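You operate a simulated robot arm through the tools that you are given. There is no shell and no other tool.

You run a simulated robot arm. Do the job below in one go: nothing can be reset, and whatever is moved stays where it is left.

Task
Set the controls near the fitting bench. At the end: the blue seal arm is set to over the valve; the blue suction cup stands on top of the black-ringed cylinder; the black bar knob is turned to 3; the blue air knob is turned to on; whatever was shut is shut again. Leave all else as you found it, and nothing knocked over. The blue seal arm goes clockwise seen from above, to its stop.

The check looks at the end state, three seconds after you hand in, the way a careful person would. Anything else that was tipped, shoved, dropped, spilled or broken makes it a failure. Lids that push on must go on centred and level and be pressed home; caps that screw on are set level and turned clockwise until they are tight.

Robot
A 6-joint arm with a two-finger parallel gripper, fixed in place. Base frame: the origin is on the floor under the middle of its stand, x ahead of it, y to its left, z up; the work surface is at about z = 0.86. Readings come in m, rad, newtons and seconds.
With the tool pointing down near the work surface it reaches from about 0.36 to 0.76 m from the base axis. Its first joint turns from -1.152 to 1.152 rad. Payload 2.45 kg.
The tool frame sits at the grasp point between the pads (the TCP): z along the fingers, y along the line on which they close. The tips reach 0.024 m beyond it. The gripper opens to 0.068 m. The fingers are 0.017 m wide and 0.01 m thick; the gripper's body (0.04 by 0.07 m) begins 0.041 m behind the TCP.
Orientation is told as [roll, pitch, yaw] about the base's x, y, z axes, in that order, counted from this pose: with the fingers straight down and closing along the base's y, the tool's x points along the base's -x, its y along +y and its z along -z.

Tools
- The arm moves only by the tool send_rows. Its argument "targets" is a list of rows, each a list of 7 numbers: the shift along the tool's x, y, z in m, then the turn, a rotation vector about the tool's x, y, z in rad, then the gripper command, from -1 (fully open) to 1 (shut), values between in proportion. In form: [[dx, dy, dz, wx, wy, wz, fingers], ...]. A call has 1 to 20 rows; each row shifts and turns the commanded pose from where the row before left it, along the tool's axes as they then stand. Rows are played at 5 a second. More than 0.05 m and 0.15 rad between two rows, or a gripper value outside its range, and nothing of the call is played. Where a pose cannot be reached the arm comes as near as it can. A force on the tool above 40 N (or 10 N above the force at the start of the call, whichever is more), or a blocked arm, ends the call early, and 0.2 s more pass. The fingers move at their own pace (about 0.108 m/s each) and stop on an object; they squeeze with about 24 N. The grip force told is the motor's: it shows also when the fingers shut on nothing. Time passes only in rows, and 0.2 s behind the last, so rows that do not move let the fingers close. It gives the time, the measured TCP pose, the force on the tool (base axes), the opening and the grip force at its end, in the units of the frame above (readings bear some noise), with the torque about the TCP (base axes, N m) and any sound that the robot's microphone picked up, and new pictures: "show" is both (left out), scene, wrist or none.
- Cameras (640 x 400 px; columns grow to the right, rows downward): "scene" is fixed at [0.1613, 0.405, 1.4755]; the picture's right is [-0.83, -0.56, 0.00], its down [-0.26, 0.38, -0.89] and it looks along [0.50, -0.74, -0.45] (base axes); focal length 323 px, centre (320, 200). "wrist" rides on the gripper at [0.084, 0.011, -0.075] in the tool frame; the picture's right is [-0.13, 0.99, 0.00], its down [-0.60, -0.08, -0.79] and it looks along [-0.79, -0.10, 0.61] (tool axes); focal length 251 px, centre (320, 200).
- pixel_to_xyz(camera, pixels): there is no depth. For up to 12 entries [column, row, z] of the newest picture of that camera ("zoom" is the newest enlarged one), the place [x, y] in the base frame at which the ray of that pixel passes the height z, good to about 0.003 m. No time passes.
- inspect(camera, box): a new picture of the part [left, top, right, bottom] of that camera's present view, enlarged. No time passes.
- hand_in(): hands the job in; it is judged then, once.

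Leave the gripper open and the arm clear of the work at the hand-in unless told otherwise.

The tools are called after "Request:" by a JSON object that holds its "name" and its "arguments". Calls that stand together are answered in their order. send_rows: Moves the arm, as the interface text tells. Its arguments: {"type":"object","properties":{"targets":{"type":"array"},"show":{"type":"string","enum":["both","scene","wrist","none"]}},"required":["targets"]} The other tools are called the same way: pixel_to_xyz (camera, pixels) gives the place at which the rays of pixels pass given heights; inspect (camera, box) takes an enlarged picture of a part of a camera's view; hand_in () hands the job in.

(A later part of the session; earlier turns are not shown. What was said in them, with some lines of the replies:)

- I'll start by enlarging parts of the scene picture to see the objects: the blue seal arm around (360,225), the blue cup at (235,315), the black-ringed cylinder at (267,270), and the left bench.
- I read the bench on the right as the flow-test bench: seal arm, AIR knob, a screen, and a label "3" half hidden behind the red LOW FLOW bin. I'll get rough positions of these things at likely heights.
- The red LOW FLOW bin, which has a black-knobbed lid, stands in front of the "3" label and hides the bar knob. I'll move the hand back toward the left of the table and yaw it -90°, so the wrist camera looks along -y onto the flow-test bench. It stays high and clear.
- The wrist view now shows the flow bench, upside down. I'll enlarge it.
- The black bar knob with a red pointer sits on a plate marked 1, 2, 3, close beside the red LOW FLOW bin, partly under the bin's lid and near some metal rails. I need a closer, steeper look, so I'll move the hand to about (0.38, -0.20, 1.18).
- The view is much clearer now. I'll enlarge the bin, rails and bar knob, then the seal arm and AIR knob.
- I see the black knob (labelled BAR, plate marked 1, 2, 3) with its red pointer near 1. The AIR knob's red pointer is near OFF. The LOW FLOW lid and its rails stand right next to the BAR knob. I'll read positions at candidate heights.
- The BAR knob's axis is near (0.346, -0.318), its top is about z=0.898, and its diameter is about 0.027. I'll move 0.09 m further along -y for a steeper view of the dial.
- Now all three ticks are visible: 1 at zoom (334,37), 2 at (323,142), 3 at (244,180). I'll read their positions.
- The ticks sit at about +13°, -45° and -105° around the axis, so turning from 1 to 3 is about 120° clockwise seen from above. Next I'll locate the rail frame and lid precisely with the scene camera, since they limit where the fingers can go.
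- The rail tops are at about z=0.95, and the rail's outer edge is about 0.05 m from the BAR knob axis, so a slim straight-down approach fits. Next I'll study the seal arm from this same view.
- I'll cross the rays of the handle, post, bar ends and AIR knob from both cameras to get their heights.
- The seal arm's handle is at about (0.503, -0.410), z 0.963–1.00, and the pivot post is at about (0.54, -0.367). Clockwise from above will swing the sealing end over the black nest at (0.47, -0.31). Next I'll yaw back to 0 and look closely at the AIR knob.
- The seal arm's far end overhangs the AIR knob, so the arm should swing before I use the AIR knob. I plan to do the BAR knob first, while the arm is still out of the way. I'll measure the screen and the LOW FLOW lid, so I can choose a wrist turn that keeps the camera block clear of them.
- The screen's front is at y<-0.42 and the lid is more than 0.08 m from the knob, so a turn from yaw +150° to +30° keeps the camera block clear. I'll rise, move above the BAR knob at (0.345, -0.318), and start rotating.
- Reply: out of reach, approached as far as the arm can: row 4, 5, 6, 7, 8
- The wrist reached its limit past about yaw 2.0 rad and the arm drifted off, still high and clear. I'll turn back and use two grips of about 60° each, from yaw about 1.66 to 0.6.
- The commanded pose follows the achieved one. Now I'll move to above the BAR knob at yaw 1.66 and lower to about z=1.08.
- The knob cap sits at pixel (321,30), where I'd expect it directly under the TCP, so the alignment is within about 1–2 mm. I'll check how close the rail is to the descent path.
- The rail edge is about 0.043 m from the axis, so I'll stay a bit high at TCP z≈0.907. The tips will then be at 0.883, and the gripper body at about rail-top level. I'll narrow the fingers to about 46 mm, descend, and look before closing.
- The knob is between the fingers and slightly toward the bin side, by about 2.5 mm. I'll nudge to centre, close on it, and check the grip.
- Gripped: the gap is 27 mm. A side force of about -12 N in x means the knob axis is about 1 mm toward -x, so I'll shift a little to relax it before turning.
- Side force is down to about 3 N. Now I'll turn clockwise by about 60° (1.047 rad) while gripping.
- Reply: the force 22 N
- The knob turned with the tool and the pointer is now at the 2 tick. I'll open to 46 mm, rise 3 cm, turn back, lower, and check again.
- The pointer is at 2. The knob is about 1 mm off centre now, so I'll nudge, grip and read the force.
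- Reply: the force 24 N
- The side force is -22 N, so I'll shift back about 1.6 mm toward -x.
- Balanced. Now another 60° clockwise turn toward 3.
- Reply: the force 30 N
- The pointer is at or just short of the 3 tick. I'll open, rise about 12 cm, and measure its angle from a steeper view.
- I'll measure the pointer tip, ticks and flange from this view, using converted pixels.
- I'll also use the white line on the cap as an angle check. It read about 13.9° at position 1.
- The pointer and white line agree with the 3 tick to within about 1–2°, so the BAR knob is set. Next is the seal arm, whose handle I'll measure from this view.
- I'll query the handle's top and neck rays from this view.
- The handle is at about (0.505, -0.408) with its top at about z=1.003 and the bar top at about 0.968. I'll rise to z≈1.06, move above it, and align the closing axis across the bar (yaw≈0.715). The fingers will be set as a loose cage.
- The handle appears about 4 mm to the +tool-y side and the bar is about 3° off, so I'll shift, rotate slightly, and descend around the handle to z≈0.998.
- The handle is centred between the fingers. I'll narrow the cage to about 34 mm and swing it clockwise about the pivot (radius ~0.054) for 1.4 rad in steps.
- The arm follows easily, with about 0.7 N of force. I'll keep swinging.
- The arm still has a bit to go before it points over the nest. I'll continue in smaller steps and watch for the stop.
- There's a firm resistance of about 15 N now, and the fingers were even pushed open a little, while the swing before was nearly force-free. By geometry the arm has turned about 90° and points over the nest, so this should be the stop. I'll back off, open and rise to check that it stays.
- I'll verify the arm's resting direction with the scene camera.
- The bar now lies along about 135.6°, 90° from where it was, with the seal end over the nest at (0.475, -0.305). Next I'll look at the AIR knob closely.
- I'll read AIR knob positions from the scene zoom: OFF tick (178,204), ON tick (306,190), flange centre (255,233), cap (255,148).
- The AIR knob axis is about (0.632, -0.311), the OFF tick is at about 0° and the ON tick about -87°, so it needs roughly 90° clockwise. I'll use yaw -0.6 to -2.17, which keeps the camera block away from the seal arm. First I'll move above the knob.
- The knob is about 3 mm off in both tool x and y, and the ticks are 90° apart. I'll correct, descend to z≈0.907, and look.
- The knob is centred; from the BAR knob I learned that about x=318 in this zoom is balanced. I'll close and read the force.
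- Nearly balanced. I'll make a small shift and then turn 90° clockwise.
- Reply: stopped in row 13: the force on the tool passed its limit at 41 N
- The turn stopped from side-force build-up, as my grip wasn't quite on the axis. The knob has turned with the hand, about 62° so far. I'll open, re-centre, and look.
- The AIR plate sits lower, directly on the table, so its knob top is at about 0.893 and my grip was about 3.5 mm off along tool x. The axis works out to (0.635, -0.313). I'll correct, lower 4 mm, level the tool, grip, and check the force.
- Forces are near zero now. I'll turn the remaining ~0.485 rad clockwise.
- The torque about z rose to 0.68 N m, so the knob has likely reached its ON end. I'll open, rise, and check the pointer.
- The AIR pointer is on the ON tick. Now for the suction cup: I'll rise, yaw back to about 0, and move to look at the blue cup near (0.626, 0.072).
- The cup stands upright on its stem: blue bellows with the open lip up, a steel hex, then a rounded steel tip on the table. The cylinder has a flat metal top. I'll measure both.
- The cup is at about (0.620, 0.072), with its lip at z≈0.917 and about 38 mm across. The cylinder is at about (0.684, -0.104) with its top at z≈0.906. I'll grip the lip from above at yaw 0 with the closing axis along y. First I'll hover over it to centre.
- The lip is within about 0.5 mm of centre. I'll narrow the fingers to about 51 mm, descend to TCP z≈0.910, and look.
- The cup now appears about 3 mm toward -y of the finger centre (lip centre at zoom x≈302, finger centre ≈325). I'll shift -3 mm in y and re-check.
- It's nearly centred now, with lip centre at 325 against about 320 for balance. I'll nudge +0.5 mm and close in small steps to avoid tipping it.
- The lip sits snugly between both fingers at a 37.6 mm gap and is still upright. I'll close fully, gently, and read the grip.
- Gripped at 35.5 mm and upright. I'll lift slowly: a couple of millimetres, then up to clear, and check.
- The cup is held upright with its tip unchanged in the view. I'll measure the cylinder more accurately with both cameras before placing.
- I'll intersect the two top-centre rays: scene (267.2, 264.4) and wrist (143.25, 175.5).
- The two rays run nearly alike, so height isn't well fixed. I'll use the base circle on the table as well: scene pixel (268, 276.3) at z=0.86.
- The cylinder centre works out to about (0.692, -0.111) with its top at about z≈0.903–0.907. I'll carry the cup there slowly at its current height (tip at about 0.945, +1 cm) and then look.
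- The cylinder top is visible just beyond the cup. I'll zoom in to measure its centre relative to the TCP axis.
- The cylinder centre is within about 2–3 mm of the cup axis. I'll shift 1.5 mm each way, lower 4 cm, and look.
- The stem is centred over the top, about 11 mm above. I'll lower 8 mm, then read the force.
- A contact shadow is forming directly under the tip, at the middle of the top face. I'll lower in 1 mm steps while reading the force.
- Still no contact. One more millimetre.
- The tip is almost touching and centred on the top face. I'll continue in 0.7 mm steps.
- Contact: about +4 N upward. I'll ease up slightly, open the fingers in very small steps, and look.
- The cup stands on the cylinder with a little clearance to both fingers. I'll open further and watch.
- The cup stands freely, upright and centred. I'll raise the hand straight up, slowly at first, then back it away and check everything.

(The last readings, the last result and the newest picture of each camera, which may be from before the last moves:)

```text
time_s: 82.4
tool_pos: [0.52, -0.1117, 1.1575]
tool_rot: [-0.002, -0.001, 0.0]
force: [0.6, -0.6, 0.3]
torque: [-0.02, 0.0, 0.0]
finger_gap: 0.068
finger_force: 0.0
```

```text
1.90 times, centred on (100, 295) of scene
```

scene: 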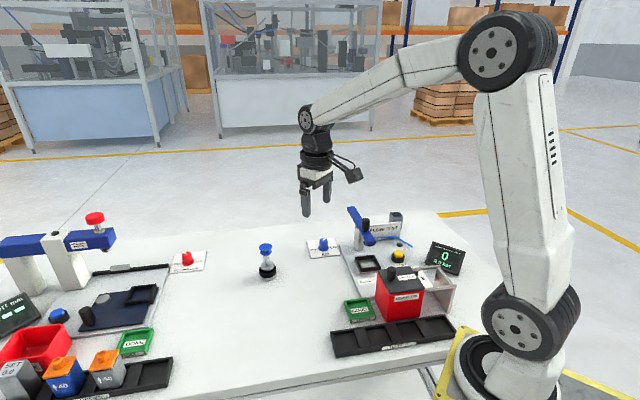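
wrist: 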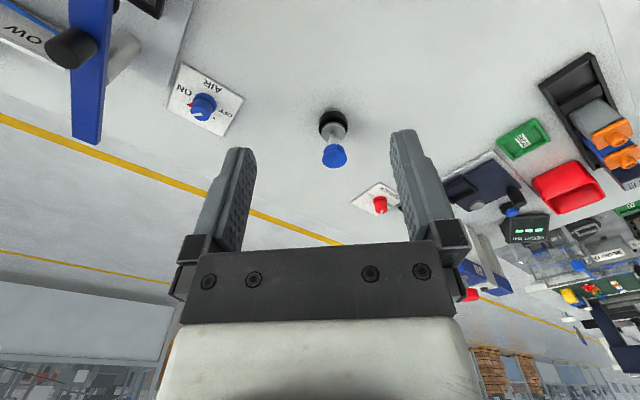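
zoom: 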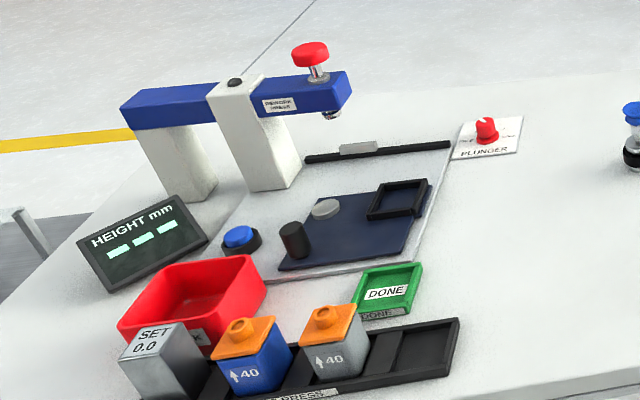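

Everything looks right: the cup stands centred on the cylinder, the seal arm is over the nest, AIR is at ON, BAR is at 3, the LOW FLOW lid is shut, and the other bench is unchanged. I'll lift the hand further clear and take one last look at the dials and cup after some time passes.

Request:
{"name": "send_rows", "arguments": {"targets": [[0.02, 0, -0.04, 0, 0, 0, -1], [0.02, 0, -0.04, 0, 0, 0, -1], [0.02, 0, -0.03, 0, 0, 0, -1], [0, 0, 0, 0, 0, 0, -1], [0, 0, 0, 0, 0, 0, -1], [0, 0, 0, 0, 0, 0, -1], [0, 0, 0, 0, 0, 0, -1], [0, 0, 0, 0, 0, 0, -1]]}}

Request:
{"name": "inspect", "arguments": {"camera": "wrist", "box": [60, 0, 380, 180]}}

Request:
{"name": "inspect", "arguments": {"camera": "scene", "box": [240, 230, 360, 290]}}

```text
time_s: 84.2
tool_pos: [0.4605, -0.1122, 1.2695]
tool_rot: [-0.001, -0.002, -0.002]
force: [-0.6, -0.1, -0.4]
torque: [-0.01, -0.01, -0.02]
finger_gap: 0.068
finger_force: 0.0
```

scene: 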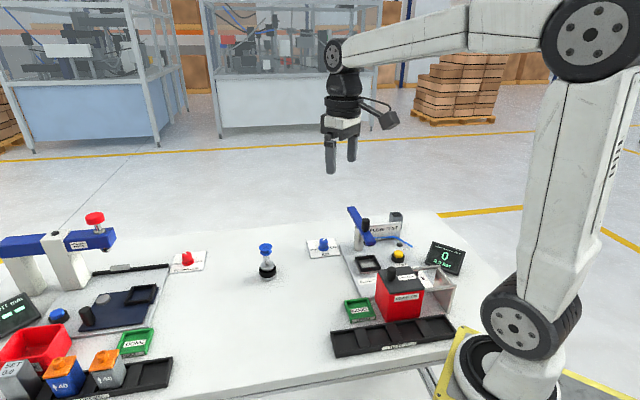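
wrist: 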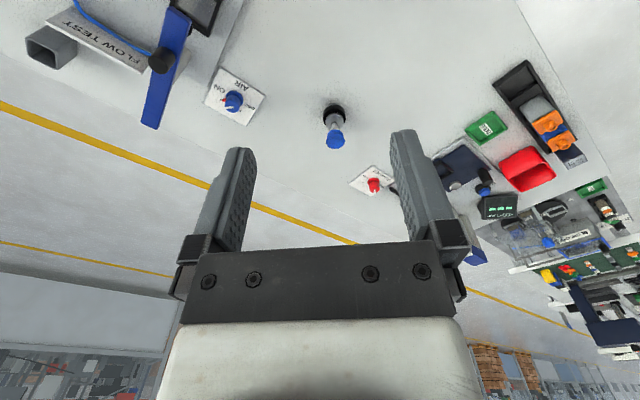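

```text
2.00 times, centred on (220, 90) of wrist
```

zoom: 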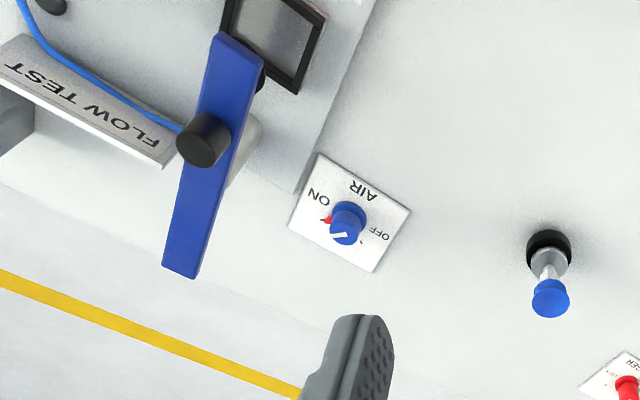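

```text
5.33 times, centred on (300, 260) of scene
```

zoom: 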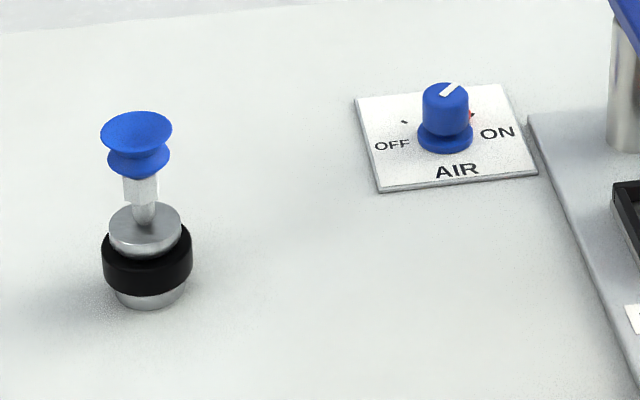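

The last check holds: the cup is steady and upright on the cylinder, AIR is at ON, the seal arm is at its stop over the nest, and BAR was measured at 3. The lid is still shut, the gripper is open and the arm is clear, so I'm handing in.

Request:
{"name": "hand_in", "arguments": {}}

```text
The job is handed in.
```

I set all four items and handed the job in; no result has come back yet.

- **Blue seal arm:** I swung it about 90° clockwise until it hit firm resistance of about 15 N. The swing before that was almost free, so I took this as its stop. It now points over the nest where the valve sits, which is empty.
- **Blue suction cup:** it stands upright on its stem, centred on top of the black-ringed cylinder. It stayed steady when I checked again a few seconds later.
- **Black bar knob:** the pointer is within about 1–2° of the 3 mark.
- **Blue air knob:** the pointer is on the ON mark.

I never needed to open the LOW FLOW lid, so it is still shut. In the last pictures nothing else had moved or been knocked over. The gripper is open and the arm is clear of the work.

The flow-test screen still reads 0 and 0.0 bar. The task didn't ask for a reading, so I left that alone.
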